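You operate a simulated robot arm through the tools that you are given. There is no shell and no other tool. Be economical: measure what you need, move in short steps, check, and stop when the job is done.

Carry out the task below with a simulated two-armed robot. There is one attempt and no reset: what you move stays moved.

TASK
Take the lid off the wax tin and lay it down on the top of the games table. Fetch the domino from the top of the work table and set it on top of the teal small box there. Put one of the wooden blocks from the top of the work table on the green magnifier. Take the peg winder and leave it on the top of the music bench. Close the paper drawer. Take the teal notebook from the open shelf of the sideboard and put it in the tray. Put the yellow duster from the top of the filing table in the inside of the soil tub. Open the glass door on the niche side, fetch the disc case marked "jazz" from the glass shelf and set it on the ledge in front of the binders and shut the side again. Open the wide drawer, take the red clip from the inside of the wide drawer and leave it on top of the small grey case and shut the drawer again. Open the drawer with the brown spot. Any order will do. Set down upright: wooden block, duster, disc case.

The check looks at the end state, three seconds after you hand in, the way a careful person would. Anything else that was tipped, shoved, dropped, spilled or broken makes it a failure. A push-on lid holds only when it is set on centred and level and pressed home; a screw cap is set on level and turned clockwise until tight.

THE ROBOT
Two 7-joint arms with fingered hands on one trunk, on a base that drives. Base frame: it is fixed to the floor where the robot stands at the start and does not move with it; the origin is under the middle of the robot, x ahead of it, y to its left, z up. Readings come in cm, degrees, newtons and seconds.
The left shoulder is at the start at [7, 16.2, 122.1], the right one opposite. Places, roughly: clip [-825, -100, 0]; disc case [-750, -100, 150]; domino (3x6x2 cm) [-280, 110, 80]; drawer with the brown spot [40, 10, 60]; duster [-625, -100, 75]; glass door on the niche side [-740, -90, 130]; inside of the soil tub (18x20 cm) [-418, -122, 72]; ledge in front of the binders (88x22 cm) [-800, -90, 34]; magnifier (19x10x3 cm) [-250, 130, 80]; notebook [-500, -100, 25]; paper drawer [-460, -80, 40]; peg winder (15x4x6 cm) [-300, -120, 120]; small box (9x6x5 cm) [-230, 120, 80]; small grey case (12x6x5 cm) [-320, -120, 120]; top of the music bench [-280, -110, 70]; tray (23x20x4 cm) [-190, 100, 60]; wax tin [75, 0, 75]; wide drawer [-800, -100, 10]; wooden block (5x5x5 cm) [-300, 110, 80]; wooden block (5x9x5 cm) [-270, 110, 80]; wooden block (6x6x6 cm) [-240, 110, 80]. Payload 4 kg a hand.
Tool frame (each hand has its own): the origin (TCP) lies between the finger pads and is the grasp point; the fingertips stand 2.6 cm ahead of it; z points along the fingers, y is the line along which they close. Largest opening 13.2 cm; the body of the gripper starts 7.3 cm behind the TCP. The gripper is a hand of 4 fingers: y runs from the thumb to the fingers, the wrist lies at [0, 0, -22.4] in the tool frame, and closing takes about 1.5 s.
Orientation is that of the tool frame in the base frame, as [roll, pitch, yaw] about the fixed x, y, z axes, in that order (R = Rz(yaw) Ry(pitch) Rx(roll)). With the fingers straight down and closing along the base's y, the tool's x points along the base's -x, its y along +y and its z along -z.

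THE INTERFACE
- The arms move only by the tool send_rows. It takes "left_series", "right_series" or both (then of equal length, played together; a hand with none holds still); each is a list of rows, each an object of numbers (a shift or turn left out is 0, a gripper value left out holds the last): "x", "y", "z": the shift along the tool's x, y, z in units of 25 mm (1.0 is 25 mm); "ax", "ay", "az": the turn, a rotation vector about the tool's x, y, z in units of 8 degrees (1.0 is 8 degrees). In form: [{"x": .., "y": .., "z": .., "ax": .., "ay": .., "az": ..}, ...]. A call has 1 to 12 rows; each row shifts and turns the commanded pose from where the row before left it, along the tool's axes as they then stand. "left_gripper" and "right_gripper" are, for a hand that has rows, the opening, from 0 (shut) to 1 (fully open), set as the call begins (left out, the last holds). A call with a number of a shift or a turn outside -1 to 1 is refused whole. Rows are played at 5 a second. More than 5 cm and 8.6 degrees between two rows, or a gripper value outside its range, and nothing of the call is played. Where a pose cannot be reached the arm comes as near as it can. A force on the tool above 40 N (or 10 N above the force at the start of the call, whichever is more), or a blocked arm, ends the call early, and 0.2 s more pass. Each finger travels about 4.5 cm/s and halts on what it meets, pressing with about 29 N; the grip force reading is that of the motor and also rises with nothing between the fingers. The clock runs only during rows and for 0.2 s after the last one: add rows that do not move to give the fingers time. It gives the time, the measured TCP pose, the force on the tool (base axes), the opening and the grip force at its end, in the units of the frame above (readings bear some noise), with the torque about the TCP (base axes, N m) and any sound that the robot's microphone picked up.
- Cameras (640 x 400 px; columns grow to the right, rows downward): "scene" is now at [11.94, 1.9, 143.14]; the picture's right is [0.39, -0.92, 0.00], its down [-0.73, -0.31, -0.60] and it looks along [0.55, 0.24, -0.80] (base axes); focal length 214 px, centre (320, 200). "left" rides on the left gripper at [-7.3, 0.6, -9.4] in its tool frame; the picture's right is [-0.08, -1.00, 0.00], its down [0.78, -0.06, -0.62] and it looks along [0.62, -0.05, 0.79] (tool axes); focal length 230 px, centre (320, 200). "right" rides on the right gripper at [7.3, 0.6, -9.4] in its tool frame; the picture's right is [-0.08, 1.00, 0.00], its down [-0.79, -0.06, -0.62] and it looks along [-0.61, -0.05, 0.79] (tool axes); focal length 230 px, centre (320, 200).
- capture(camera): a new picture of that camera. The clock stands still meanwhile.
- slide_trunk(by): slides the trunk up (or, below 0, down) by that many cm; the arms and the scene camera ride with it, the base frame stays. It gives what a move gives, with no picture.
- roll_base(legs): drives the robot by 1 to 6 legs, each [ahead, left, turn to the left] in cm, cm and degrees, along the robot's own axes; the way and the turn of a leg run together, so that a leg with both is an arc; at most 150 cm and 180 degrees a leg. The arms and the cameras ride along, it lands a little off, and it stops where it bumps. It gives what a move gives.
- move_fingers(finger1, finger2, finger3, thumb_bend, hand): sets how far each is bent, from 0 (flat) to 1 (curled in); at 0.3 the hand is open as for a grip, at 0.7 the pads meet at the TCP. One left out holds its place. A second passes; each finger stops where it meets its share of the squeeze, and holds until it gets a number again. A gripper value or a shape takes the hand back. It gives what a move gives, with no picture; readings hold the bend of each and the force on the fingers (four entries, about 0 where the hand has none), thumb and palm.
- preshape(shape, hand): the hand has 4 fingers and takes this shape, open, in about a second: jaw (thumb against the fingers, like two jaws); tri (thumb and two fingers); tip (a fingertip pinch); poke (one finger out to press); point (the index stretched); flat (the hand flat); cup (the hand cupped); fist (a fist). The gripper value then closes the fingers along that shape, each until it touches; the sizes above hold for jaw. It gives what a move gives, with no picture.
- head_to(pan, tilt): turns the head with the scene camera to pan (to the left, within 86 degrees either way) and tilt (down, from -29 to 69), counted from straight ahead of the robot. It gives what a move gives.
- point_at(camera, pixels): for up to 12 pixels [column, row] of the newest picture of that camera ("zoom" is the newest enlarged one), the place [x, y, z] in the base frame of the surface seen there, good to about 0.3 cm, but the place of the scene camera against the robot may be out by one fixed shift of up to 1.8 cm in any direction. The clock stands still meanwhile.
- enlarge(camera, box): a new picture of the part [left, top, right, bottom] of that camera's present view, enlarged. The clock stands still meanwhile.
- job_done(): hands the job in; it is judged then, once.

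Keep the steps short. Do not move on a guess: measure, check each grasp and each placing, and mend mistakes. In all there are 357 turns and 306 pictures (those below and enlarged ones count). Leave the grippers open and the arms clear of the work at the hand-in unless told otherwise, and finish with a single line.

The tools are called after "Emit:" as a command line: name --argument value ..., lists and objects as JSON in quotes. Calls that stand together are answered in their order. send_rows: Moves the arms, as the interface text tells. Its arguments: {"type":"object","properties":{"left_series":{"type":"array","items":{"type":"object","properties":{"x":{"type":"number"},"y":{"type":"number"},"z":{"type":"number"},"ax":{"type":"number"},"ay":{"type":"number"},"az":{"type":"number"}}}},"left_gripper":{"type":"number"},"right_series":{"type":"array","items":{"type":"object","properties":{"x":{"type":"number"},"y":{"type":"number"},"z":{"type":"number"},"ax":{"type":"number"},"ay":{"type":"number"},"az":{"type":"number"}}}},"right_gripper":{"type":"number"}},"required":[]} The other tools are called the same way: slide_trunk (by) slides the trunk up or down; preshape (shape, hand) gives the hand a shape; move_fingers (finger1, finger2, finger3, thumb_bend, hand) moves the fingers one by one; roll_base (legs) drives the base; head_to (pan, tilt) turns the head that bears the scene camera; capture (camera) takes a picture; point_at (camera, pixels) gives the place of the surface under pixels of a picture; enlarge (camera, box) takes an enlarged picture of a part of a camera's view; job_done () hands the job in.

At the start:

```text
clock: 0.0
left_tcp_pos: [52.7, 43.99, 109.56]
left_ee_rot: [180.0, 0.0, -180.0]
left_force: [0.1, -0.2, -0.6]
left_wrist_torque: [-0.03, 0.01, -0.03]
left_gripper_width: 13.17
left_gripper_force: 0.1
left_shape: jaw
left_bend: [0.3, 0.3, 0.3, 0.3]
left_finger forces: [0.0, 0.1, 0.1, 0.0, 0.1, 0.0]
right_tcp_pos: [59.49, -9.69, 101.38]
right_ee_rot: [-180.0, 0.0, -180.0]
right_force: [-0.2, -0.1, 0.0]
right_wrist_torque: [0.0, -0.02, -0.01]
right_gripper_width: 13.18
right_gripper_force: 0.0
right_shape: jaw
right_bend: [0.3, 0.3, 0.3, 0.3]
right_finger forces: [0.0, 0.1, 0.0, 0.1, 0.0, 0.0]
trunk travel left (down, up): [-70.0, 24.0]
robot x, y, heading: [-0.23, 0.24, -0.3]
head pan, tilt: [23.2, 53.0]
```

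scene: 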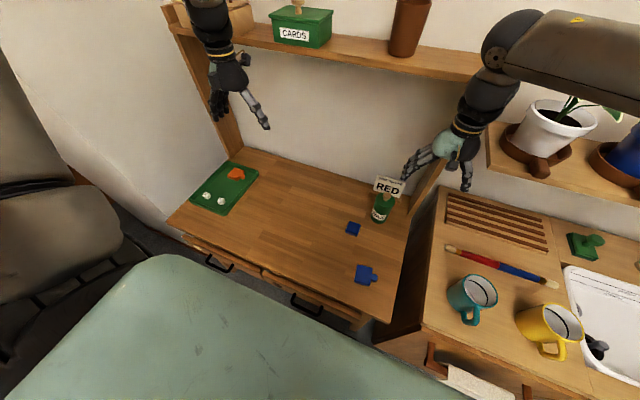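
right: 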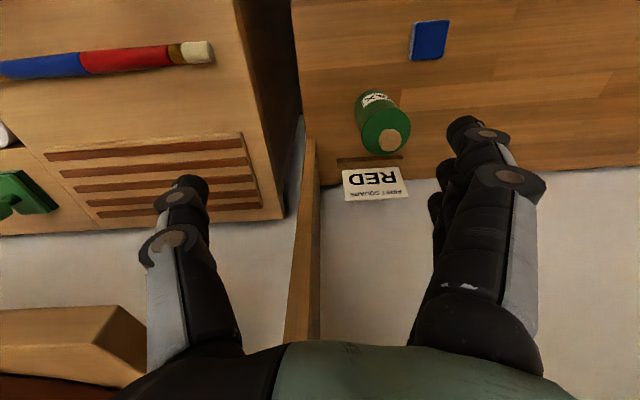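
left: 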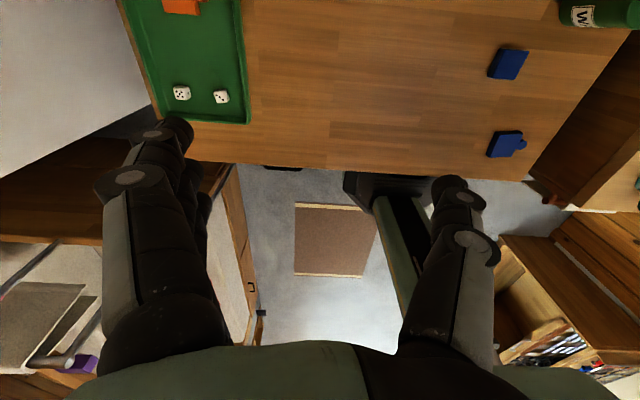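

I see the games table with a green tin at about (382,207) and two drawers below. I enlarge the tin and the drawer fronts.

Emit:
enlarge --camera "scene" --box '[320, 150, 440, 230]'

Emit:
enlarge --camera "right" --box '[330, 70, 450, 210]'

Emit:
point_at --camera "right" --pixels '[[395, 140], [380, 98], [382, 150], [430, 40], [340, 160], [310, 250], [500, 100], [404, 130]]'

Emit:
point_at --camera "scene" --pixels '[[386, 197], [380, 212], [352, 229], [366, 275], [215, 263], [305, 302], [300, 200], [388, 185], [183, 237], [360, 322]]'

```text
5.00 times, centred on (380, 190) of scene
```

zoom: 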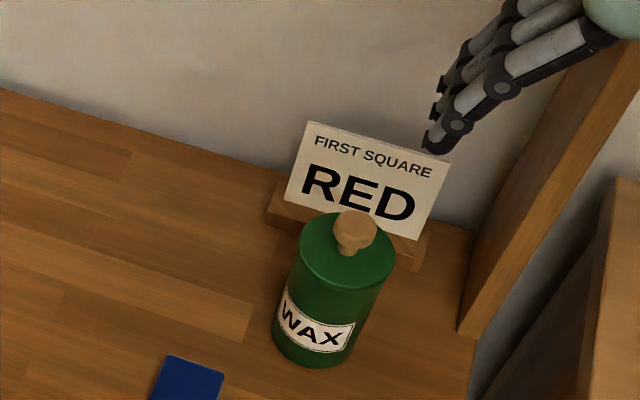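

```text
2.86 times, centred on (390, 140) of right
```

zoom: 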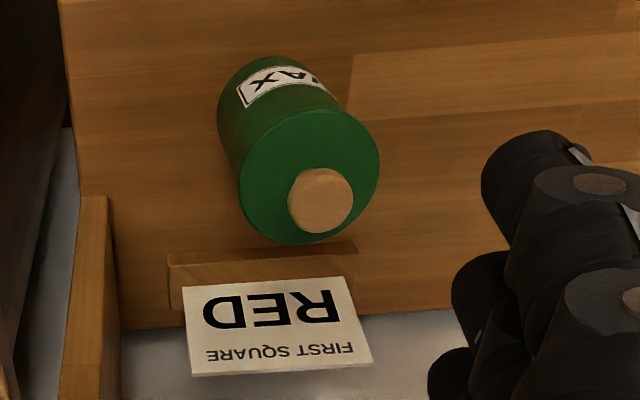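

```text
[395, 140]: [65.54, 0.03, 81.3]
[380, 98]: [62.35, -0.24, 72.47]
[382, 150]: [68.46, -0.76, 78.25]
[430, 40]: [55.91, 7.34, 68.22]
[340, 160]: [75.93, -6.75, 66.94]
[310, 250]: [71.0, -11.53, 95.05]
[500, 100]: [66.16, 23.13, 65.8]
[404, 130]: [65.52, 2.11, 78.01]
```

```text
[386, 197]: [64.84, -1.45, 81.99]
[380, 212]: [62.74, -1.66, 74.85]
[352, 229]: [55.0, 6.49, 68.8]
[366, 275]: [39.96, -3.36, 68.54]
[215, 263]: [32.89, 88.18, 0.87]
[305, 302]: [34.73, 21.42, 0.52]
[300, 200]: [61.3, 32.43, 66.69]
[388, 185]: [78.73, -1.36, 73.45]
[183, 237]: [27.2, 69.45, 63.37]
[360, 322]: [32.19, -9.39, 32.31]
```

Table top is about z 66, the tin knob near (65.5, 0, 81). I measure the knob and lid rim finely in the zoom of the right camera.

Emit:
point_at --camera "zoom" --pixels '[[322, 200], [295, 200], [347, 200], [322, 172], [322, 228], [250, 180], [370, 170], [310, 118], [280, 230], [190, 270], [345, 260], [270, 300]]'

Emit:
head_to --pan 5 --tilt 62

Emit:
capture --camera "scene"

```text
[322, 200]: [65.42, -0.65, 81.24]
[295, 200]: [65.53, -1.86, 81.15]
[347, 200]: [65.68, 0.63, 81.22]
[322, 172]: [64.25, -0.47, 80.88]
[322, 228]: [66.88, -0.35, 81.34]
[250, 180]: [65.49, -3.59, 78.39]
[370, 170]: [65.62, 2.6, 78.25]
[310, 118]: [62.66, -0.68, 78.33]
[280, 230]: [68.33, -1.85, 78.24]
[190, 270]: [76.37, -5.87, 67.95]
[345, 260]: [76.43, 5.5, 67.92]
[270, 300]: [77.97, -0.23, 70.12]
```

```text
clock: 0.8
left_tcp_pos: [52.76, 43.93, 109.69]
left_ee_rot: [-180.0, 0.0, 180.0]
left_force: [-0.8, -0.1, 0.5]
left_wrist_torque: [-0.02, 0.01, 0.02]
left_gripper_width: 13.19
left_gripper_force: 0.0
left_shape: jaw
left_bend: [0.3, 0.3, 0.3, 0.3]
left_finger forces: [0.0, 0.0, 0.0, 0.0, 0.0, 0.0]
right_tcp_pos: [59.35, -9.73, 101.41]
right_ee_rot: [-180.0, -0.1, -180.0]
right_force: [0.4, -0.3, -0.3]
right_wrist_torque: [0.01, -0.02, 0.04]
right_gripper_width: 13.17
right_gripper_force: 0.1
right_shape: jaw
right_bend: [0.3, 0.3, 0.3, 0.3]
right_finger forces: [0.0, 0.0, 0.1, 0.0, 0.0, 0.1]
trunk travel left (down, up): [-70.0, 24.0]
robot x, y, heading: [-0.13, 0.2, 0.3]
head pan, tilt: [5.0, 62.0]
```

```text
300 pictures are left
```

scene: 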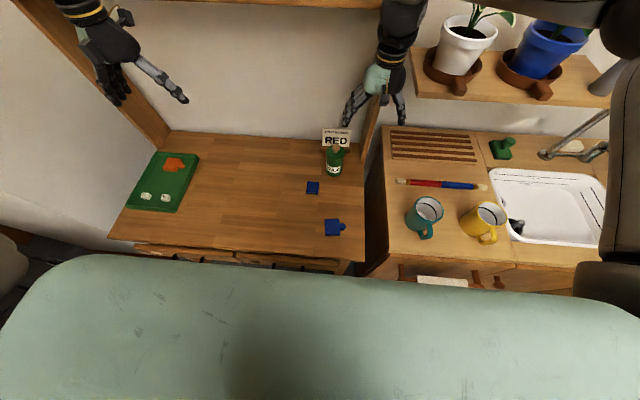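

Knob centre is (65.55, -0.6), top 81.3, lid top 78.3. I move the right hand above it, then down to 84 first.

Emit:
send_rows --right_series '[{"x": -0.62, "y": 0.92}, {"x": -0.62, "y": 0.92}, {"x": -0.62, "y": 0.92}, {"x": -0.62, "y": 0.92}, {"z": 1}, {"z": 1}, {"z": 1}, {"z": 1}, {"z": 1}, {"z": 1}, {"z": 0.8}, {}]' --right_gripper 0.7

Emit:
capture --camera "right"

```text
clock: 3.4
left_tcp_pos: [52.91, 43.9, 109.61]
left_ee_rot: [180.0, 0.0, 180.0]
left_force: [0.0, 0.5, 0.5]
left_wrist_torque: [-0.01, 0.02, 0.0]
left_gripper_width: 13.18
left_gripper_force: 0.0
left_shape: jaw
left_bend: [0.3, 0.3, 0.3, 0.3]
left_finger forces: [0.1, 0.0, 0.0, 0.0, 0.0, 0.1]
right_tcp_pos: [65.52, -0.53, 84.53]
right_ee_rot: [179.9, 0.0, -180.0]
right_force: [-0.1, 0.2, -0.1]
right_wrist_torque: [-0.03, 0.01, 0.0]
right_gripper_width: 9.26
right_gripper_force: 0.0
right_shape: jaw
right_bend: [0.67, 0.67, 0.67, 0.64]
right_finger forces: [0.1, 0.1, 0.0, 0.1, 0.1, 0.0]
trunk travel left (down, up): [-70.0, 24.0]
robot x, y, heading: [-0.18, 0.2, 0.0]
head pan, tilt: [5.0, 62.0]
```

```text
299 pictures are left
```

right: 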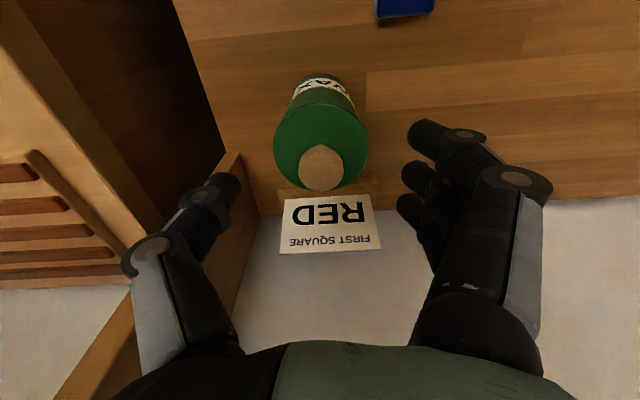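

Centred over the knob. I lower 3 cm and close on the knob.

Emit:
send_rows --right_series '[{"z": 0.6}, {"z": 0.62}, {}]'

Emit:
send_rows --right_series '[{}, {}, {}, {}, {}, {}, {}, {}, {}]' --right_gripper 0.0

Emit:
capture --camera "right"

```text
clock: 4.2
left_tcp_pos: [52.82, 43.95, 109.61]
left_ee_rot: [180.0, 0.0, 180.0]
left_force: [-0.2, -0.8, 0.4]
left_wrist_torque: [0.01, 0.01, -0.02]
left_gripper_width: 13.18
left_gripper_force: 0.0
left_shape: jaw
left_bend: [0.3, 0.3, 0.3, 0.3]
left_finger forces: [0.0, 0.1, 0.0, 0.0, 0.0, 0.0]
right_tcp_pos: [65.56, -0.76, 81.41]
right_ee_rot: [179.9, 0.0, 180.0]
right_force: [-0.9, -0.4, -0.4]
right_wrist_torque: [0.03, 0.01, 0.03]
right_gripper_width: 9.29
right_gripper_force: 0.0
right_shape: jaw
right_bend: [0.67, 0.67, 0.67, 0.64]
right_finger forces: [0.1, 0.0, 0.0, 0.0, 0.0, 0.1]
trunk travel left (down, up): [-70.0, 24.0]
robot x, y, heading: [0.14, -0.01, 0.2]
head pan, tilt: [5.0, 62.0]
```

```text
clock: 6.2
left_tcp_pos: [52.71, 43.97, 109.52]
left_ee_rot: [179.9, 0.0, 180.0]
left_force: [-0.7, 0.3, -0.2]
left_wrist_torque: [0.02, -0.03, 0.0]
left_gripper_width: 13.18
left_gripper_force: 0.0
left_shape: jaw
left_bend: [0.3, 0.3, 0.3, 0.3]
left_finger forces: [0.0, 0.1, 0.0, 0.1, 0.0, 0.1]
right_tcp_pos: [65.63, -0.76, 81.49]
right_ee_rot: [179.9, 0.0, 180.0]
right_force: [-0.4, -0.8, -2.3]
right_wrist_torque: [0.01, -0.02, -0.02]
right_gripper_width: 0.88
right_gripper_force: 28.9
right_shape: jaw
right_bend: [0.68, 0.72, 0.7, 0.71]
right_finger forces: [0.0, 11.2, 8.4, 0.0, 22.1, 0.0]
trunk travel left (down, up): [-70.0, 24.0]
robot x, y, heading: [-0.03, -0.2, 0.1]
head pan, tilt: [5.0, 62.0]
```

```text
298 pictures are left
```

right: 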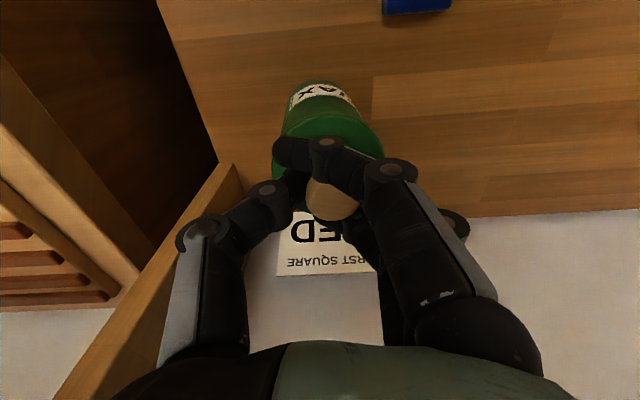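

The fingers hold the knob stem (forces 11, 8, 22 N). I lift 1 cm slowly and look at the force.

Emit:
send_rows --right_series '[{"z": -0.1}, {"z": -0.15}, {"z": -0.2}, {}]'

Emit:
enlarge --camera "right" --box '[200, 60, 440, 210]'

Emit:
enlarge --camera "scene" --box '[280, 80, 440, 180]'

```text
clock: 7.2
left_tcp_pos: [52.82, 43.96, 109.55]
left_ee_rot: [180.0, 0.0, -180.0]
left_force: [-0.3, 1.2, 0.0]
left_wrist_torque: [-0.03, -0.01, -0.01]
left_gripper_width: 13.19
left_gripper_force: 0.0
left_shape: jaw
left_bend: [0.3, 0.3, 0.3, 0.3]
left_finger forces: [0.0, 0.0, 0.1, 0.0, 0.0, 0.0]
right_tcp_pos: [65.63, -0.51, 82.63]
right_ee_rot: [-180.0, 0.1, 179.9]
right_force: [0.1, -1.0, -1.4]
right_wrist_torque: [0.01, 0.01, -0.01]
right_gripper_width: 0.85
right_gripper_force: 28.8
right_shape: jaw
right_bend: [0.68, 0.72, 0.7, 0.71]
right_finger forces: [0.1, 11.2, 8.3, 0.0, 22.1, 0.0]
trunk travel left (down, up): [-70.0, 24.0]
robot x, y, heading: [0.12, 0.18, 0.0]
head pan, tilt: [5.0, 62.0]
```

```text
2.67 times, centred on (320, 135) of right
```

zoom: 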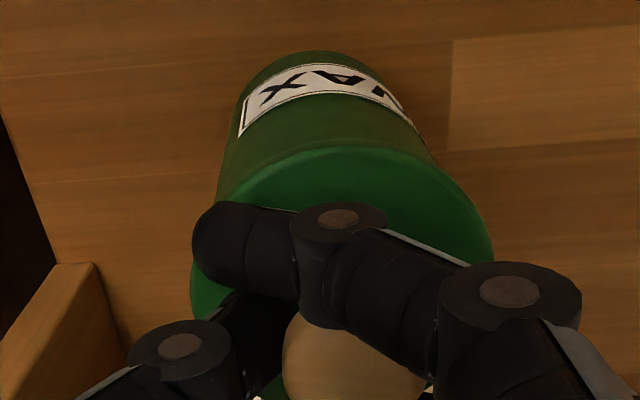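

```text
4.00 times, centred on (360, 130) of scene
```

zoom: 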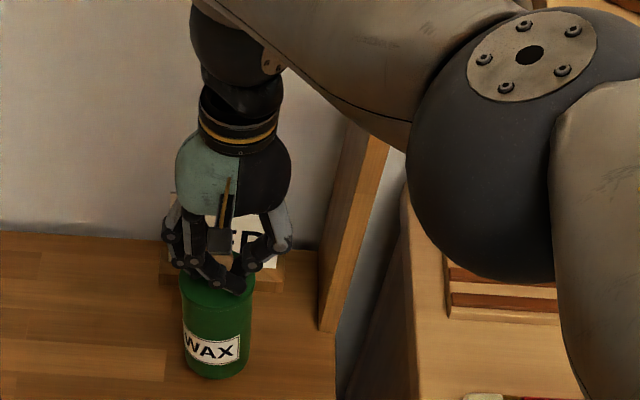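

Unsure whether lid or whole tin rose. I measure lid top and label in the scene zoom.

Emit:
point_at --camera "zoom" --pixels '[[200, 295], [215, 350], [215, 375], [215, 385], [210, 320], [190, 320], [188, 300]]'

Emit:
send_rows --right_series '[{"z": -0.3}, {"z": -0.3}, {}]'

Emit:
enlarge --camera "scene" --box '[280, 80, 440, 180]'

Emit:
capture --camera "right"

```text
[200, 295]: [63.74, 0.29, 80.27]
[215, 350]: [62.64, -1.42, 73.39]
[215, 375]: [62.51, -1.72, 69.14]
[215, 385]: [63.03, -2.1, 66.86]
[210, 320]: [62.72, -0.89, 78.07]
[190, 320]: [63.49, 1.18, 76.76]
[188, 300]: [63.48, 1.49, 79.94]
```

```text
clock: 8.0
left_tcp_pos: [52.76, 44.0, 109.69]
left_ee_rot: [180.0, 0.0, 180.0]
left_force: [-0.4, -0.1, -0.4]
left_wrist_torque: [-0.02, 0.01, 0.03]
left_gripper_width: 13.19
left_gripper_force: 0.1
left_shape: jaw
left_bend: [0.3, 0.3, 0.3, 0.3]
left_finger forces: [0.0, 0.0, 0.0, 0.1, 0.0, 0.1]
right_tcp_pos: [65.53, -0.58, 83.95]
right_ee_rot: [-179.9, 0.0, 180.0]
right_force: [0.6, 0.0, -1.7]
right_wrist_torque: [0.01, 0.02, -0.03]
right_gripper_width: 0.87
right_gripper_force: 28.6
right_shape: jaw
right_bend: [0.68, 0.72, 0.7, 0.71]
right_finger forces: [0.1, 11.2, 8.1, 0.0, 21.9, 0.1]
trunk travel left (down, up): [-70.0, 24.0]
robot x, y, heading: [-0.08, 0.02, -0.2]
head pan, tilt: [5.0, 62.0]
```

```text
4.00 times, centred on (360, 130) of scene
```

zoom: 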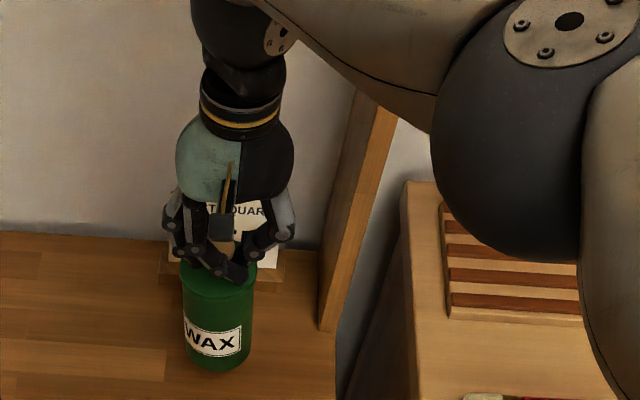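

```text
294 pictures are left
```

right: 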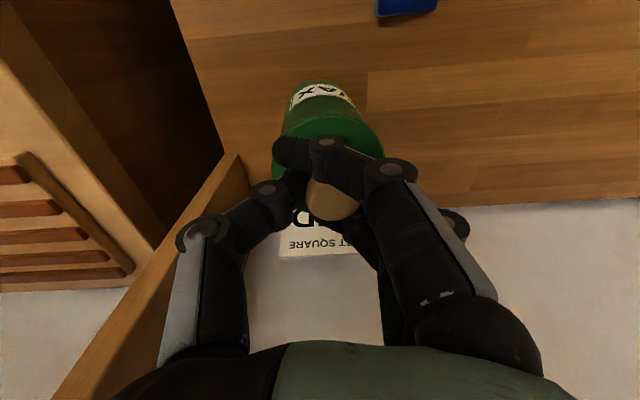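

The whole tin rises with the lid, so the lid is tight and the left hand must hold the body. I lower it back to where it was (TCP 81.45).

Emit:
send_rows --right_series '[{"z": 0.4}, {"z": 0.4}, {"z": 0.18}, {}]'

Emit:
capture --camera "left"

```text
clock: 9.0
left_tcp_pos: [52.68, 43.95, 109.51]
left_ee_rot: [-180.0, 0.0, 179.9]
left_force: [0.8, -0.3, 0.5]
left_wrist_torque: [0.0, 0.0, -0.02]
left_gripper_width: 13.19
left_gripper_force: 0.0
left_shape: jaw
left_bend: [0.3, 0.3, 0.3, 0.3]
left_finger forces: [0.0, 0.0, 0.1, 0.0, 0.0, 0.1]
right_tcp_pos: [65.61, -0.48, 81.67]
right_ee_rot: [-179.9, 0.0, 179.9]
right_force: [0.5, -0.2, -1.3]
right_wrist_torque: [-0.02, -0.01, -0.03]
right_gripper_width: 0.81
right_gripper_force: 28.4
right_shape: jaw
right_bend: [0.68, 0.72, 0.7, 0.71]
right_finger forces: [0.0, 11.4, 7.6, 0.0, 21.6, 0.1]
trunk travel left (down, up): [-70.0, 24.0]
robot x, y, heading: [0.11, -0.06, -0.2]
head pan, tilt: [5.0, 62.0]
```

```text
293 pictures are left
```

left: 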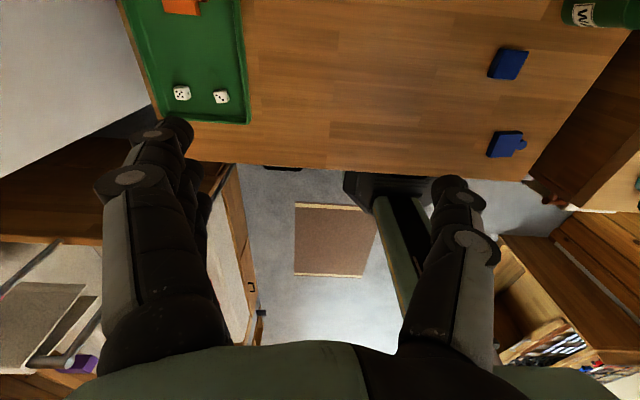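

Left hand now: pitch it 72° so the fingers point forward, watching it reach.

Emit:
send_rows --left_series '[{"ay": -1}, {"ay": -1}, {"ay": -1}, {"ay": -1}, {"ay": -1}, {"ay": -1}, {"ay": -1}, {"ay": -1}, {"ay": -1}, {}]' --left_gripper 0.9

Emit:
capture --camera "left"

```text
clock: 11.2
left_tcp_pos: [52.67, 43.93, 109.51]
left_ee_rot: [179.6, 72.0, 179.8]
left_force: [1.0, -0.1, 0.5]
left_wrist_torque: [0.02, -0.01, 0.01]
left_gripper_width: 11.91
left_gripper_force: 0.1
left_shape: jaw
left_bend: [0.47, 0.47, 0.47, 0.44]
left_finger forces: [0.0, 0.0, 0.0, 0.1, 0.1, 0.1]
right_tcp_pos: [65.71, -0.62, 81.56]
right_ee_rot: [180.0, 0.0, 180.0]
right_force: [-0.2, 0.2, -2.6]
right_wrist_torque: [-0.01, 0.01, 0.0]
right_gripper_width: 0.82
right_gripper_force: 29.2
right_shape: jaw
right_bend: [0.68, 0.72, 0.7, 0.71]
right_finger forces: [0.0, 11.5, 7.5, 0.0, 21.6, 0.1]
trunk travel left (down, up): [-70.0, 24.0]
robot x, y, heading: [0.03, -0.1, -0.1]
head pan, tilt: [5.0, 62.0]
```

```text
292 pictures are left
```

left: 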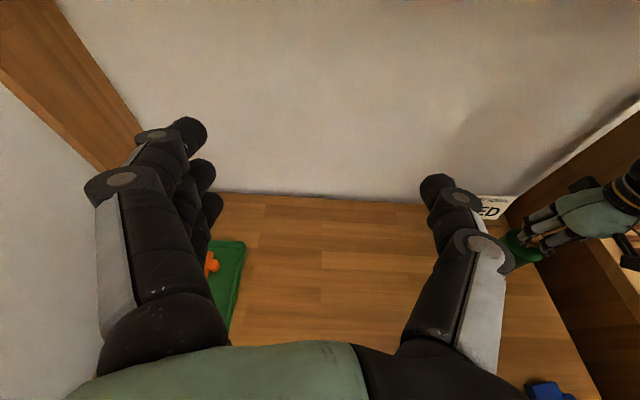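

Pose reached. I bring the left hand down and right to y≈20, above the table.

Emit:
send_rows --left_series '[{"x": 0.99, "y": -0.96, "z": 0.36}, {"x": 0.99, "y": -0.96, "z": 0.36}, {"x": 0.99, "y": -0.96, "z": 0.36}, {"x": 0.99, "y": -0.96, "z": 0.36}, {"x": 0.99, "y": -0.96, "z": 0.36}, {"x": 0.99, "y": -0.96, "z": 0.36}, {"x": 0.99, "y": -0.96, "z": 0.36}, {"x": 0.99, "y": -0.96, "z": 0.36}, {"x": 0.99, "y": -0.96, "z": 0.36}, {"x": 0.99, "y": -0.96, "z": 0.36}, {}]'

Emit:
capture --camera "scene"

Emit:
capture --camera "left"

```text
clock: 13.6
left_tcp_pos: [59.52, 29.65, 94.12]
left_ee_rot: [-179.8, 71.6, -179.8]
left_force: [-0.4, 0.4, -0.9]
left_wrist_torque: [-0.02, -0.01, -0.01]
left_gripper_width: 11.91
left_gripper_force: 0.1
left_shape: jaw
left_bend: [0.48, 0.48, 0.48, 0.44]
left_finger forces: [0.0, 0.0, 0.1, 0.0, 0.1, 0.0]
left hand out of reach, approached as far as the arm can: row 3, 4, 5, 6, 7, 8, 9, 10
right_tcp_pos: [65.67, -0.5, 81.57]
right_ee_rot: [180.0, 0.0, -180.0]
right_force: [0.8, -1.3, -1.5]
right_wrist_torque: [-0.01, -0.02, 0.02]
right_gripper_width: 0.83
right_gripper_force: 28.8
right_shape: jaw
right_bend: [0.68, 0.71, 0.7, 0.72]
right_finger forces: [0.0, 11.6, 7.2, 0.0, 21.2, 0.1]
trunk travel left (down, up): [-70.0, 24.0]
robot x, y, heading: [-0.14, -0.15, -0.0]
head pan, tilt: [5.0, 62.0]
```

```text
291 pictures are left
```

scene: 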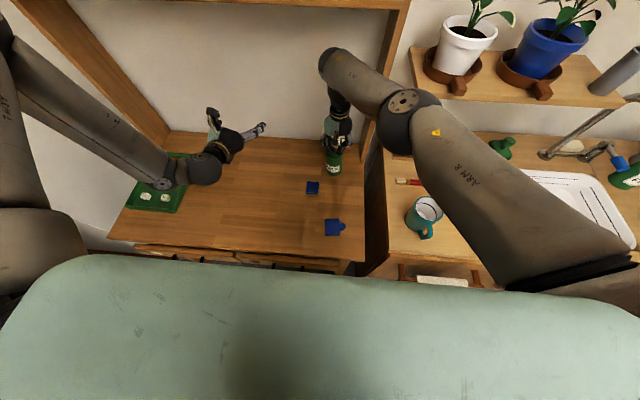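

```text
290 pictures are left
```

left: 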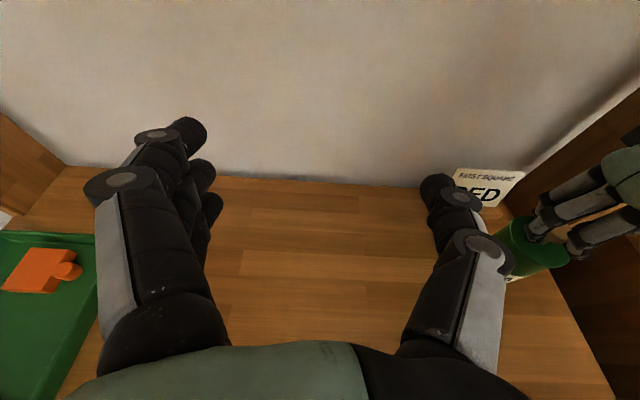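

The left arm cannot reach that way. I release the knob, raise the right hand, and will lower the trunk so both arms reach better.

Emit:
send_rows --right_series '[{}, {}, {}, {}, {}, {"z": -1}, {"z": -1}, {"z": -1}, {"z": -1}, {"z": -1}, {"z": -1}, {"z": -1}]' --right_gripper 0.6

Emit:
send_rows --right_series '[{"z": -1}, {"z": -1}, {"z": -1}, {"z": -1}]' --left_series '[{"x": -1}, {"x": -1}, {"x": -1}, {"x": -1}]'

Emit:
slide_trunk --by -22

Emit:
capture --camera "scene"

Emit:
capture --camera "right"

```text
clock: 16.2
left_tcp_pos: [59.1, 29.74, 94.62]
left_ee_rot: [-179.6, 71.9, -179.6]
left_force: [-0.2, 0.6, 0.3]
left_wrist_torque: [-0.02, -0.01, 0.01]
left_gripper_width: 11.9
left_gripper_force: 0.0
left_shape: jaw
left_bend: [0.48, 0.48, 0.48, 0.44]
left_finger forces: [0.0, 0.0, 0.0, 0.0, 0.0, 0.1]
right_tcp_pos: [65.4, -0.68, 99.99]
right_ee_rot: [179.8, 0.8, 179.5]
right_force: [0.3, -0.5, -0.5]
right_wrist_torque: [-0.03, 0.07, -0.01]
right_gripper_width: 7.91
right_gripper_force: 0.0
right_shape: jaw
right_bend: [0.71, 0.71, 0.71, 0.71]
right_finger forces: [0.1, 0.0, 0.0, 0.1, 0.1, 0.0]
trunk travel left (down, up): [-70.0, 24.0]
robot x, y, heading: [-0.13, 0.21, -0.1]
head pan, tilt: [5.0, 62.0]
```

```text
clock: 17.2
left_tcp_pos: [62.42, 29.77, 103.66]
left_ee_rot: [-179.8, 72.0, -179.9]
left_force: [-0.3, 0.0, -0.2]
left_wrist_torque: [-0.02, 0.01, 0.02]
left_gripper_width: 11.88
left_gripper_force: 0.1
left_shape: jaw
left_bend: [0.48, 0.48, 0.48, 0.44]
left_finger forces: [0.1, 0.0, 0.0, 0.1, 0.1, 0.0]
right_tcp_pos: [65.19, -0.53, 108.45]
right_ee_rot: [-179.9, -1.0, -180.0]
right_force: [-7.9, -0.9, -1.6]
right_wrist_torque: [0.18, -0.76, -0.03]
right_gripper_width: 7.91
right_gripper_force: 0.0
right_shape: jaw
right_bend: [0.71, 0.71, 0.71, 0.71]
right_finger forces: [0.1, 0.0, 0.0, 0.1, 0.0, 6.8]
trunk travel left (down, up): [-70.0, 24.0]
robot x, y, heading: [0.35, 0.19, -0.1]
head pan, tilt: [5.0, 62.0]
stopped in row 4 (right hand): the force on the tool passed its limit (the readings are from after the stop); the commanded pose is now the measured one
```

```text
clock: 19.6
left_tcp_pos: [62.64, 29.85, 81.64]
left_ee_rot: [180.0, 72.0, -179.9]
left_force: [-0.3, -0.1, -0.4]
left_wrist_torque: [0.03, -0.01, 0.01]
left_gripper_width: 11.9
left_gripper_force: 0.2
left_shape: jaw
left_bend: [0.48, 0.48, 0.48, 0.44]
left_finger forces: [0.1, 0.0, 0.0, 0.0, 0.0, 0.0]
right_tcp_pos: [65.22, -0.42, 86.51]
right_ee_rot: [-179.9, -0.9, -179.8]
right_force: [0.7, -0.3, 1.0]
right_wrist_torque: [0.01, -0.02, 0.04]
right_gripper_width: 7.92
right_gripper_force: 0.0
right_shape: jaw
right_bend: [0.71, 0.71, 0.71, 0.71]
right_finger forces: [0.1, 0.0, 0.1, 0.0, 0.0, 0.1]
trunk travel left (down, up): [-48.0, 46.0]
robot x, y, heading: [0.24, 0.17, 0.2]
head pan, tilt: [5.0, 62.0]
```

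```text
289 pictures are left
```

scene: 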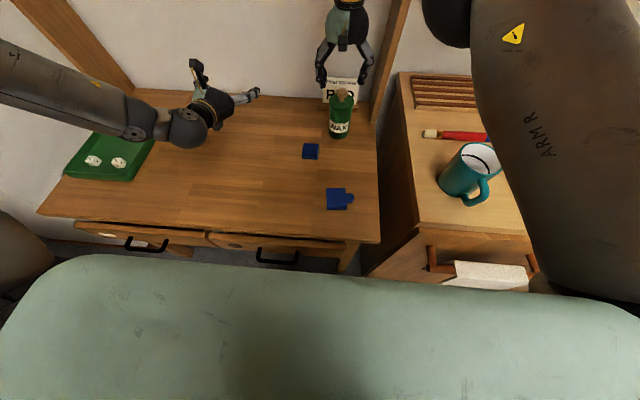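

```text
288 pictures are left
```

right: 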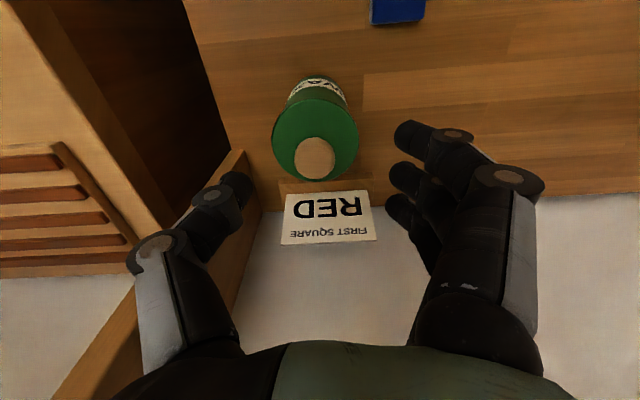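

Right hand touched the shelf edge lightly; I'll inspect the shelf later. Now the left hand goes back and right to in front of the tin, while the right rises 6 cm.

Emit:
send_rows --left_series '[{"z": -0.64, "x": 0.3, "y": -1}, {"z": -0.64, "x": 0.3, "y": -1}, {"z": -0.64, "x": 0.3, "y": -1}, {"z": -0.64, "x": 0.3, "y": -1}, {"x": 0.3, "y": -1}, {"x": 0.3, "y": -1}, {"x": 0.3, "y": -1}, {"x": 0.3, "y": -1}, {"x": 0.3, "y": -1}, {"x": 0.3, "y": -1}, {"x": 0.3, "y": -1}, {"x": 0.3, "y": -1}]' --right_series '[{"z": -0.5}, {"z": -0.5}, {"z": -0.5}, {"z": -0.5}, {"z": -0.5}, {}, {}, {}, {}, {}, {}, {}]'

Emit:
capture --camera "scene"

Emit:
capture --camera "left"

```text
clock: 22.2
left_tcp_pos: [55.31, 15.12, 79.05]
left_ee_rot: [-179.9, 72.0, -179.9]
left_force: [0.2, -0.6, 0.9]
left_wrist_torque: [0.0, -0.04, -0.01]
left_gripper_width: 11.89
left_gripper_force: 0.1
left_shape: jaw
left_bend: [0.48, 0.48, 0.48, 0.44]
left_finger forces: [0.1, 0.1, 0.0, 0.0, 0.0, 0.0]
left hand out of reach, approached as far as the arm can: row 6, 7, 8, 9, 10, 11, 12
right_tcp_pos: [64.04, 0.12, 91.95]
right_ee_rot: [-179.9, -0.9, -179.9]
right_force: [0.2, 0.7, 0.4]
right_wrist_torque: [-0.01, 0.0, -0.01]
right_gripper_width: 7.91
right_gripper_force: 0.1
right_shape: jaw
right_bend: [0.71, 0.71, 0.71, 0.71]
right_finger forces: [0.0, 0.0, 0.1, 0.1, 0.1, 0.0]
right hand out of reach, approached as far as the arm can: row 3, 4, 5
trunk travel left (down, up): [-48.0, 46.0]
robot x, y, heading: [0.08, -0.45, 0.0]
head pan, tilt: [5.0, 62.0]
```

```text
287 pictures are left
```

scene: 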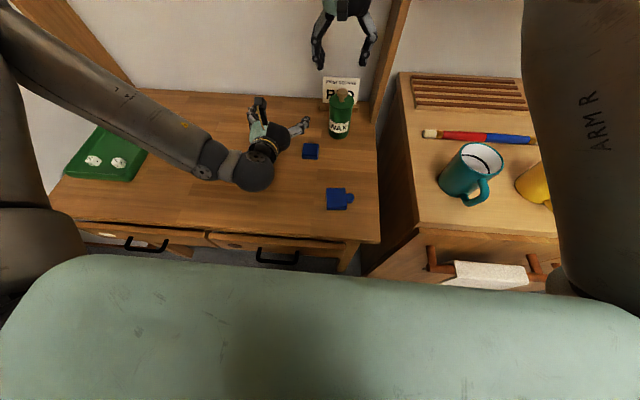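

```text
286 pictures are left
```

left: 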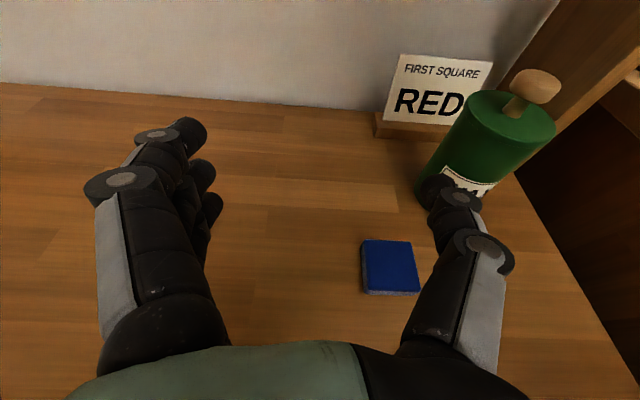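

Left still limited pointing forward. I yaw the left hand 60° so it comes from the left-front, and yaw the right hand 60° likewise so the hands will not meet.

Emit:
send_rows --left_series '[{"ax": 0.9, "az": 0.29}, {"ax": 0.9, "az": 0.29}, {"ax": 0.9, "az": 0.29}, {"ax": 0.9, "az": 0.29}, {"ax": 0.9, "az": 0.29}, {"ax": 0.9, "az": 0.29}, {"ax": 0.9, "az": 0.29}, {"ax": 0.82, "az": 0.28}, {}]' --right_series '[{"az": 0.94}, {"az": 0.94}, {"az": 0.94}, {"az": 0.94}, {"az": 0.94}, {"az": 0.94}, {"az": 0.94}, {"az": 0.94}, {}]'

Emit:
capture --camera "left"

Emit:
capture --camera "scene"

```text
clock: 24.2
left_tcp_pos: [55.73, 13.67, 82.17]
left_ee_rot: [-175.6, 72.0, 134.0]
left_force: [-0.2, 0.0, 0.4]
left_wrist_torque: [0.0, 0.0, 0.01]
left_gripper_width: 11.88
left_gripper_force: 0.2
left_shape: jaw
left_bend: [0.48, 0.48, 0.48, 0.44]
left_finger forces: [0.1, 0.0, 0.0, 0.0, 0.1, 0.0]
left hand out of reach, approached as far as the arm can: row 1, 2, 3
right_tcp_pos: [64.04, 0.17, 91.75]
right_ee_rot: [-179.3, -0.3, 119.9]
right_force: [1.1, 0.6, 0.1]
right_wrist_torque: [0.03, 0.03, 0.0]
right_gripper_width: 7.91
right_gripper_force: 0.0
right_shape: jaw
right_bend: [0.71, 0.71, 0.71, 0.71]
right_finger forces: [0.0, 0.0, 0.0, 0.1, 0.0, 0.1]
trunk travel left (down, up): [-48.0, 46.0]
robot x, y, heading: [-0.11, 0.16, -0.2]
head pan, tilt: [5.0, 62.0]
```

```text
285 pictures are left
```

left: 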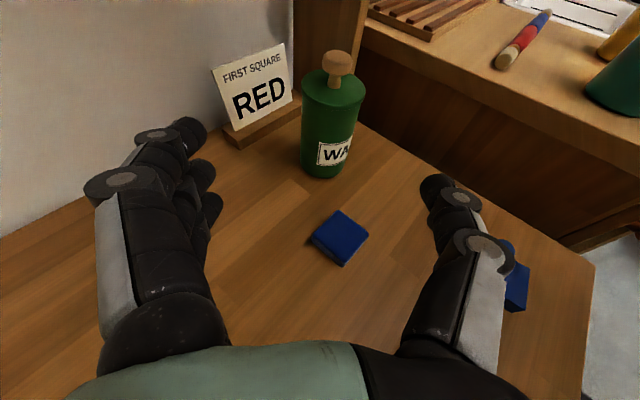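

```text
284 pictures are left
```

scene: 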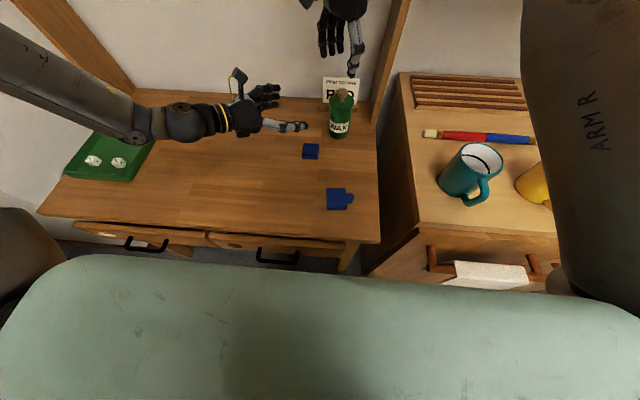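

Good view: tin at (333,120) in the left picture. I align (tool x, y) and advance 10 cm.

Emit:
send_rows --left_series '[{"x": 0.66, "y": -0.38}, {"x": 0.66, "y": -0.38}, {"x": 0.65, "y": -0.37}, {"z": 1}, {"z": 1}, {"z": 1}, {"z": 1}, {}]'

Emit:
capture --camera "left"

Emit:
capture --camera "scene"

Emit:
point_at --camera "left" --pixels '[[333, 50], [333, 110], [300, 110], [360, 110]]'

```text
clock: 26.0
left_tcp_pos: [61.81, 6.17, 79.16]
left_ee_rot: [-175.7, 71.9, 134.1]
left_force: [0.3, 0.0, -1.0]
left_wrist_torque: [-0.02, -0.02, 0.01]
left_gripper_width: 11.91
left_gripper_force: 0.0
left_shape: jaw
left_bend: [0.48, 0.48, 0.48, 0.44]
left_finger forces: [0.0, 0.0, 0.0, 0.0, 0.0, 0.0]
left hand out of reach, approached as far as the arm can: row 1, 2, 3
right_tcp_pos: [64.05, 0.06, 91.76]
right_ee_rot: [-179.3, -0.4, 120.0]
right_force: [-0.7, -0.3, 0.1]
right_wrist_torque: [0.01, 0.01, 0.01]
right_gripper_width: 7.9
right_gripper_force: 0.1
right_shape: jaw
right_bend: [0.71, 0.71, 0.71, 0.71]
right_finger forces: [0.1, 0.1, 0.0, 0.0, 0.0, 0.0]
trunk travel left (down, up): [-48.0, 46.0]
robot x, y, heading: [-0.53, -0.05, -0.1]
head pan, tilt: [5.0, 62.0]
```

```text
283 pictures are left
```

left: 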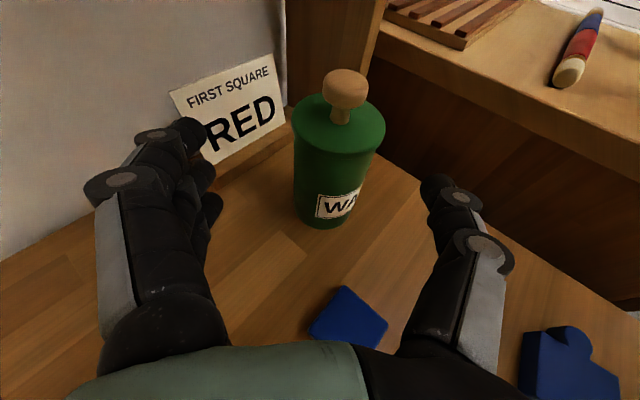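

```text
282 pictures are left
```

scene: 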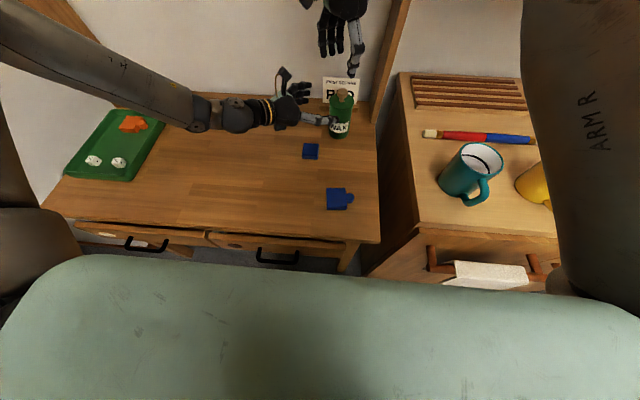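

```text
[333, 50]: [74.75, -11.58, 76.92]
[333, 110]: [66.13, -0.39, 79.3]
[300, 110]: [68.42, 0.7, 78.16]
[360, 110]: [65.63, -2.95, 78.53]
```

The tin is centred between the left fingers. Left hand is 8 cm high and cannot go lower, so I look closely at the lid rim, then lower the trunk by 6.5 cm (right hand is above the knob, open).

Emit:
slide_trunk --by -6.5

Emit:
enlarge --camera "left" --box '[230, 40, 470, 190]'

Emit:
enlarge --camera "scene" --box '[240, 40, 400, 140]'

```text
clock: 27.0
left_tcp_pos: [61.75, 6.1, 72.67]
left_ee_rot: [-175.8, 71.9, 133.8]
left_force: [-0.1, 0.2, 0.1]
left_wrist_torque: [0.02, 0.01, 0.01]
left_gripper_width: 11.91
left_gripper_force: 0.1
left_shape: jaw
left_bend: [0.48, 0.48, 0.48, 0.44]
left_finger forces: [0.0, 0.1, 0.0, 0.1, 0.0, 0.1]
right_tcp_pos: [64.04, 0.18, 85.2]
right_ee_rot: [-179.2, -0.3, 119.8]
right_force: [1.2, 0.7, -0.3]
right_wrist_torque: [0.05, -0.05, 0.0]
right_gripper_width: 7.93
right_gripper_force: 0.1
right_shape: jaw
right_bend: [0.71, 0.71, 0.71, 0.71]
right_finger forces: [0.1, 0.0, 0.0, 0.1, 0.0, 0.0]
trunk travel left (down, up): [-41.5, 52.5]
robot x, y, heading: [-0.08, -0.13, 0.0]
head pan, tilt: [5.0, 62.0]
```

```text
2.67 times, centred on (350, 115) of left
```

zoom: 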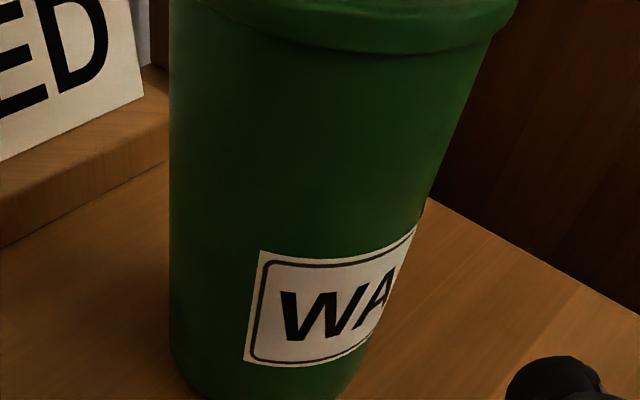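

```text
4.00 times, centred on (320, 90) of scene
```

zoom: 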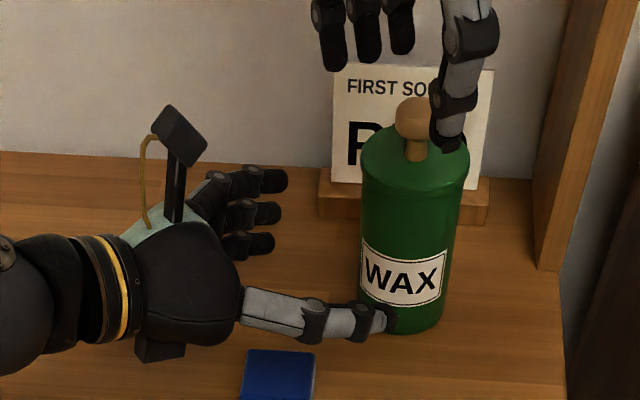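

Body is clear below the lid. I shift the left hand -1.9 cm in its y, then advance 7 cm while keeping height about 72.

Emit:
send_rows --left_series '[{"y": -0.38}, {"y": -0.38}, {"z": 0.7, "x": -0.18}, {"z": 0.7, "x": -0.18}, {"z": 0.7, "x": -0.18}, {"z": 0.7, "x": -0.18}, {}]'

Emit:
enlarge --camera "scene" --box '[240, 40, 400, 140]'

Emit:
capture --camera "left"

```text
clock: 28.6
left_tcp_pos: [64.01, 1.04, 74.29]
left_ee_rot: [-175.7, 71.8, 134.0]
left_force: [-0.1, 0.1, 0.3]
left_wrist_torque: [0.02, -0.02, 0.02]
left_gripper_width: 11.93
left_gripper_force: 0.1
left_shape: jaw
left_bend: [0.48, 0.48, 0.48, 0.44]
left_finger forces: [0.0, 0.0, 0.0, 0.0, 0.0, 0.0]
left hand out of reach, approached as far as the arm can: row 4, 5, 6
right_tcp_pos: [64.15, 0.11, 85.22]
right_ee_rot: [-179.2, -0.2, 119.9]
right_force: [-1.0, 0.3, 0.4]
right_wrist_torque: [-0.01, 0.0, 0.02]
right_gripper_width: 7.9
right_gripper_force: 0.1
right_shape: jaw
right_bend: [0.71, 0.71, 0.71, 0.71]
right_finger forces: [0.0, 0.0, 0.1, 0.0, 0.0, 0.0]
trunk travel left (down, up): [-41.5, 52.5]
robot x, y, heading: [-0.24, 0.31, 0.2]
head pan, tilt: [5.0, 62.0]
```

```text
4.00 times, centred on (320, 90) of scene
```

zoom: 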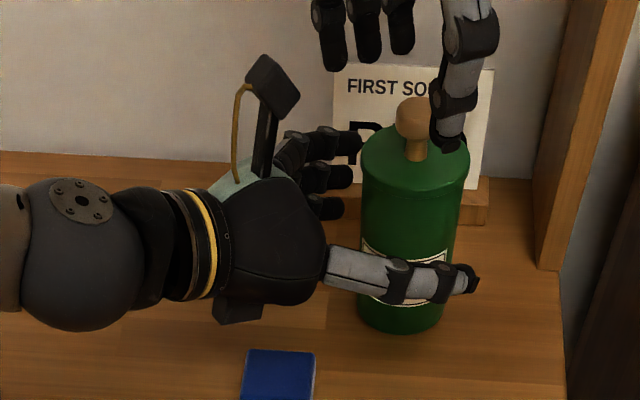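

```text
278 pictures are left
```

left: 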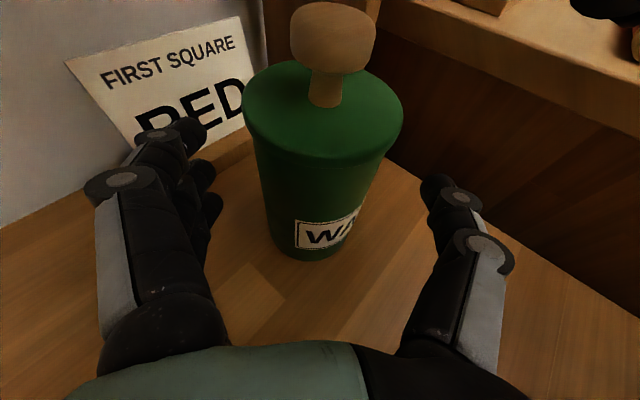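

Left is 2 cm short along its approach at arm's limit. I drive the base 1.4 ahead and 1.4 right, then lower the trunk 2.5 cm, which brings both hands into line.

Emit:
roll_base --legs '[[1.4, -1.4, 0]]'

Emit:
slide_trunk --by -2.5

Emit:
enlarge --camera "scene" --box '[240, 40, 400, 140]'

Emit:
capture --camera "left"

Emit:
capture --camera "right"

```text
clock: 29.4
left_tcp_pos: [65.37, -0.25, 74.39]
left_ee_rot: [-175.8, 71.9, 134.0]
left_force: [-0.5, 0.2, -0.1]
left_wrist_torque: [0.03, -0.02, 0.01]
left_gripper_width: 11.9
left_gripper_force: 0.0
left_shape: jaw
left_bend: [0.48, 0.48, 0.48, 0.44]
left_finger forces: [0.0, 0.1, 0.0, 0.0, 0.0, 0.0]
right_tcp_pos: [65.52, -1.22, 85.23]
right_ee_rot: [-179.2, -0.5, 120.0]
right_force: [-1.0, 0.3, 0.0]
right_wrist_torque: [0.02, -0.02, 0.02]
right_gripper_width: 7.9
right_gripper_force: 0.0
right_shape: jaw
right_bend: [0.71, 0.71, 0.71, 0.71]
right_finger forces: [0.0, 0.0, 0.0, 0.0, 0.1, 0.0]
trunk travel left (down, up): [-41.5, 52.5]
robot x, y, heading: [1.38, -1.41, 0.2]
head pan, tilt: [5.0, 62.0]
```

```text
clock: 30.1
left_tcp_pos: [65.46, -0.2, 71.9]
left_ee_rot: [-175.8, 71.9, 133.9]
left_force: [0.9, -1.2, 0.1]
left_wrist_torque: [0.01, -0.01, 0.01]
left_gripper_width: 11.9
left_gripper_force: 0.0
left_shape: jaw
left_bend: [0.48, 0.48, 0.48, 0.44]
left_finger forces: [0.1, 0.0, 0.0, 0.0, 0.0, 0.0]
right_tcp_pos: [65.39, -1.18, 82.61]
right_ee_rot: [-179.1, -0.3, 120.0]
right_force: [0.2, -1.1, 0.3]
right_wrist_torque: [0.0, 0.0, 0.01]
right_gripper_width: 7.89
right_gripper_force: 0.0
right_shape: jaw
right_bend: [0.71, 0.71, 0.71, 0.71]
right_finger forces: [0.0, 0.0, 0.0, 0.0, 0.0, 0.0]
trunk travel left (down, up): [-39.0, 55.0]
robot x, y, heading: [1.38, -1.42, 0.0]
head pan, tilt: [5.0, 62.0]
```

```text
4.00 times, centred on (320, 90) of scene
```

zoom: 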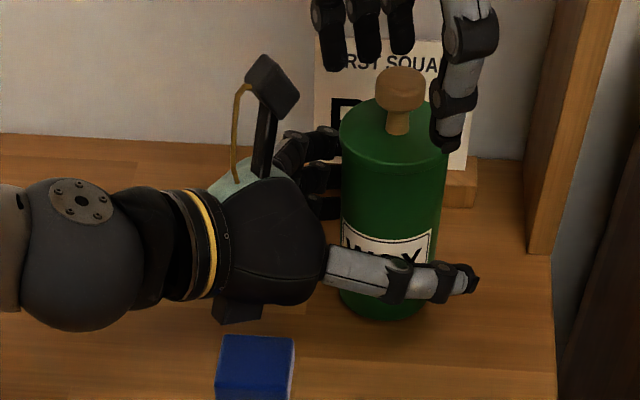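

```text
276 pictures are left
```

left: 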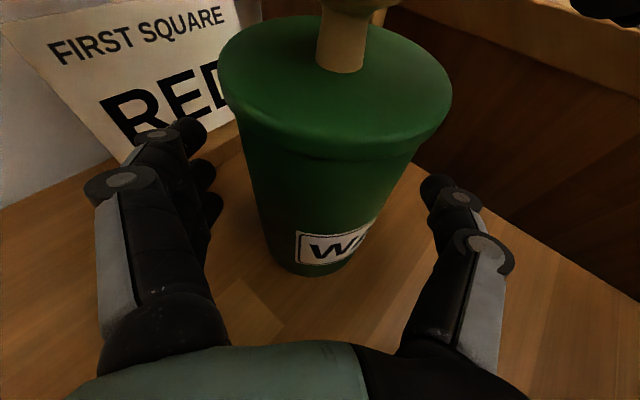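

```text
275 pictures are left
```

right: 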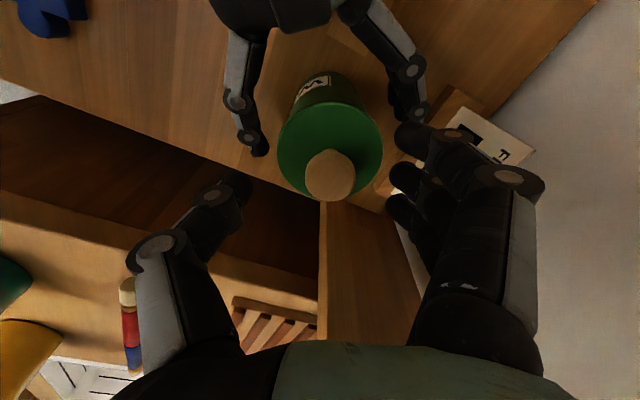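

Both hands straddle the tin. I close the left hand on the body.

Emit:
send_rows --left_series '[{}, {}, {}, {}, {}, {}, {}, {}]' --left_gripper 0

Emit:
capture --camera "right"

```text
clock: 31.9
left_tcp_pos: [65.29, -0.23, 71.85]
left_ee_rot: [-175.7, 71.9, 133.8]
left_force: [0.8, -0.9, -0.4]
left_wrist_torque: [-0.05, -0.01, 0.0]
left_gripper_width: 5.95
left_gripper_force: 28.9
left_shape: jaw
left_bend: [0.73, 0.73, 0.73, 0.71]
left_finger forces: [8.7, 8.6, 9.0, 0.0, 25.8, 0.0]
right_tcp_pos: [65.54, -1.18, 82.66]
right_ee_rot: [-179.1, -0.3, 120.0]
right_force: [0.4, 0.4, -0.5]
right_wrist_torque: [-0.01, -0.01, 0.02]
right_gripper_width: 7.9
right_gripper_force: 0.1
right_shape: jaw
right_bend: [0.71, 0.71, 0.71, 0.71]
right_finger forces: [0.0, 0.1, 0.1, 0.1, 0.1, 0.0]
trunk travel left (down, up): [-39.0, 55.0]
robot x, y, heading: [1.41, -1.36, -0.2]
head pan, tilt: [5.0, 62.0]
```

```text
274 pictures are left
```

right: 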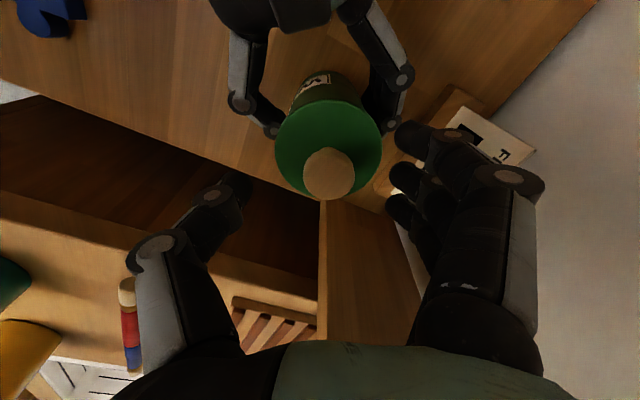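

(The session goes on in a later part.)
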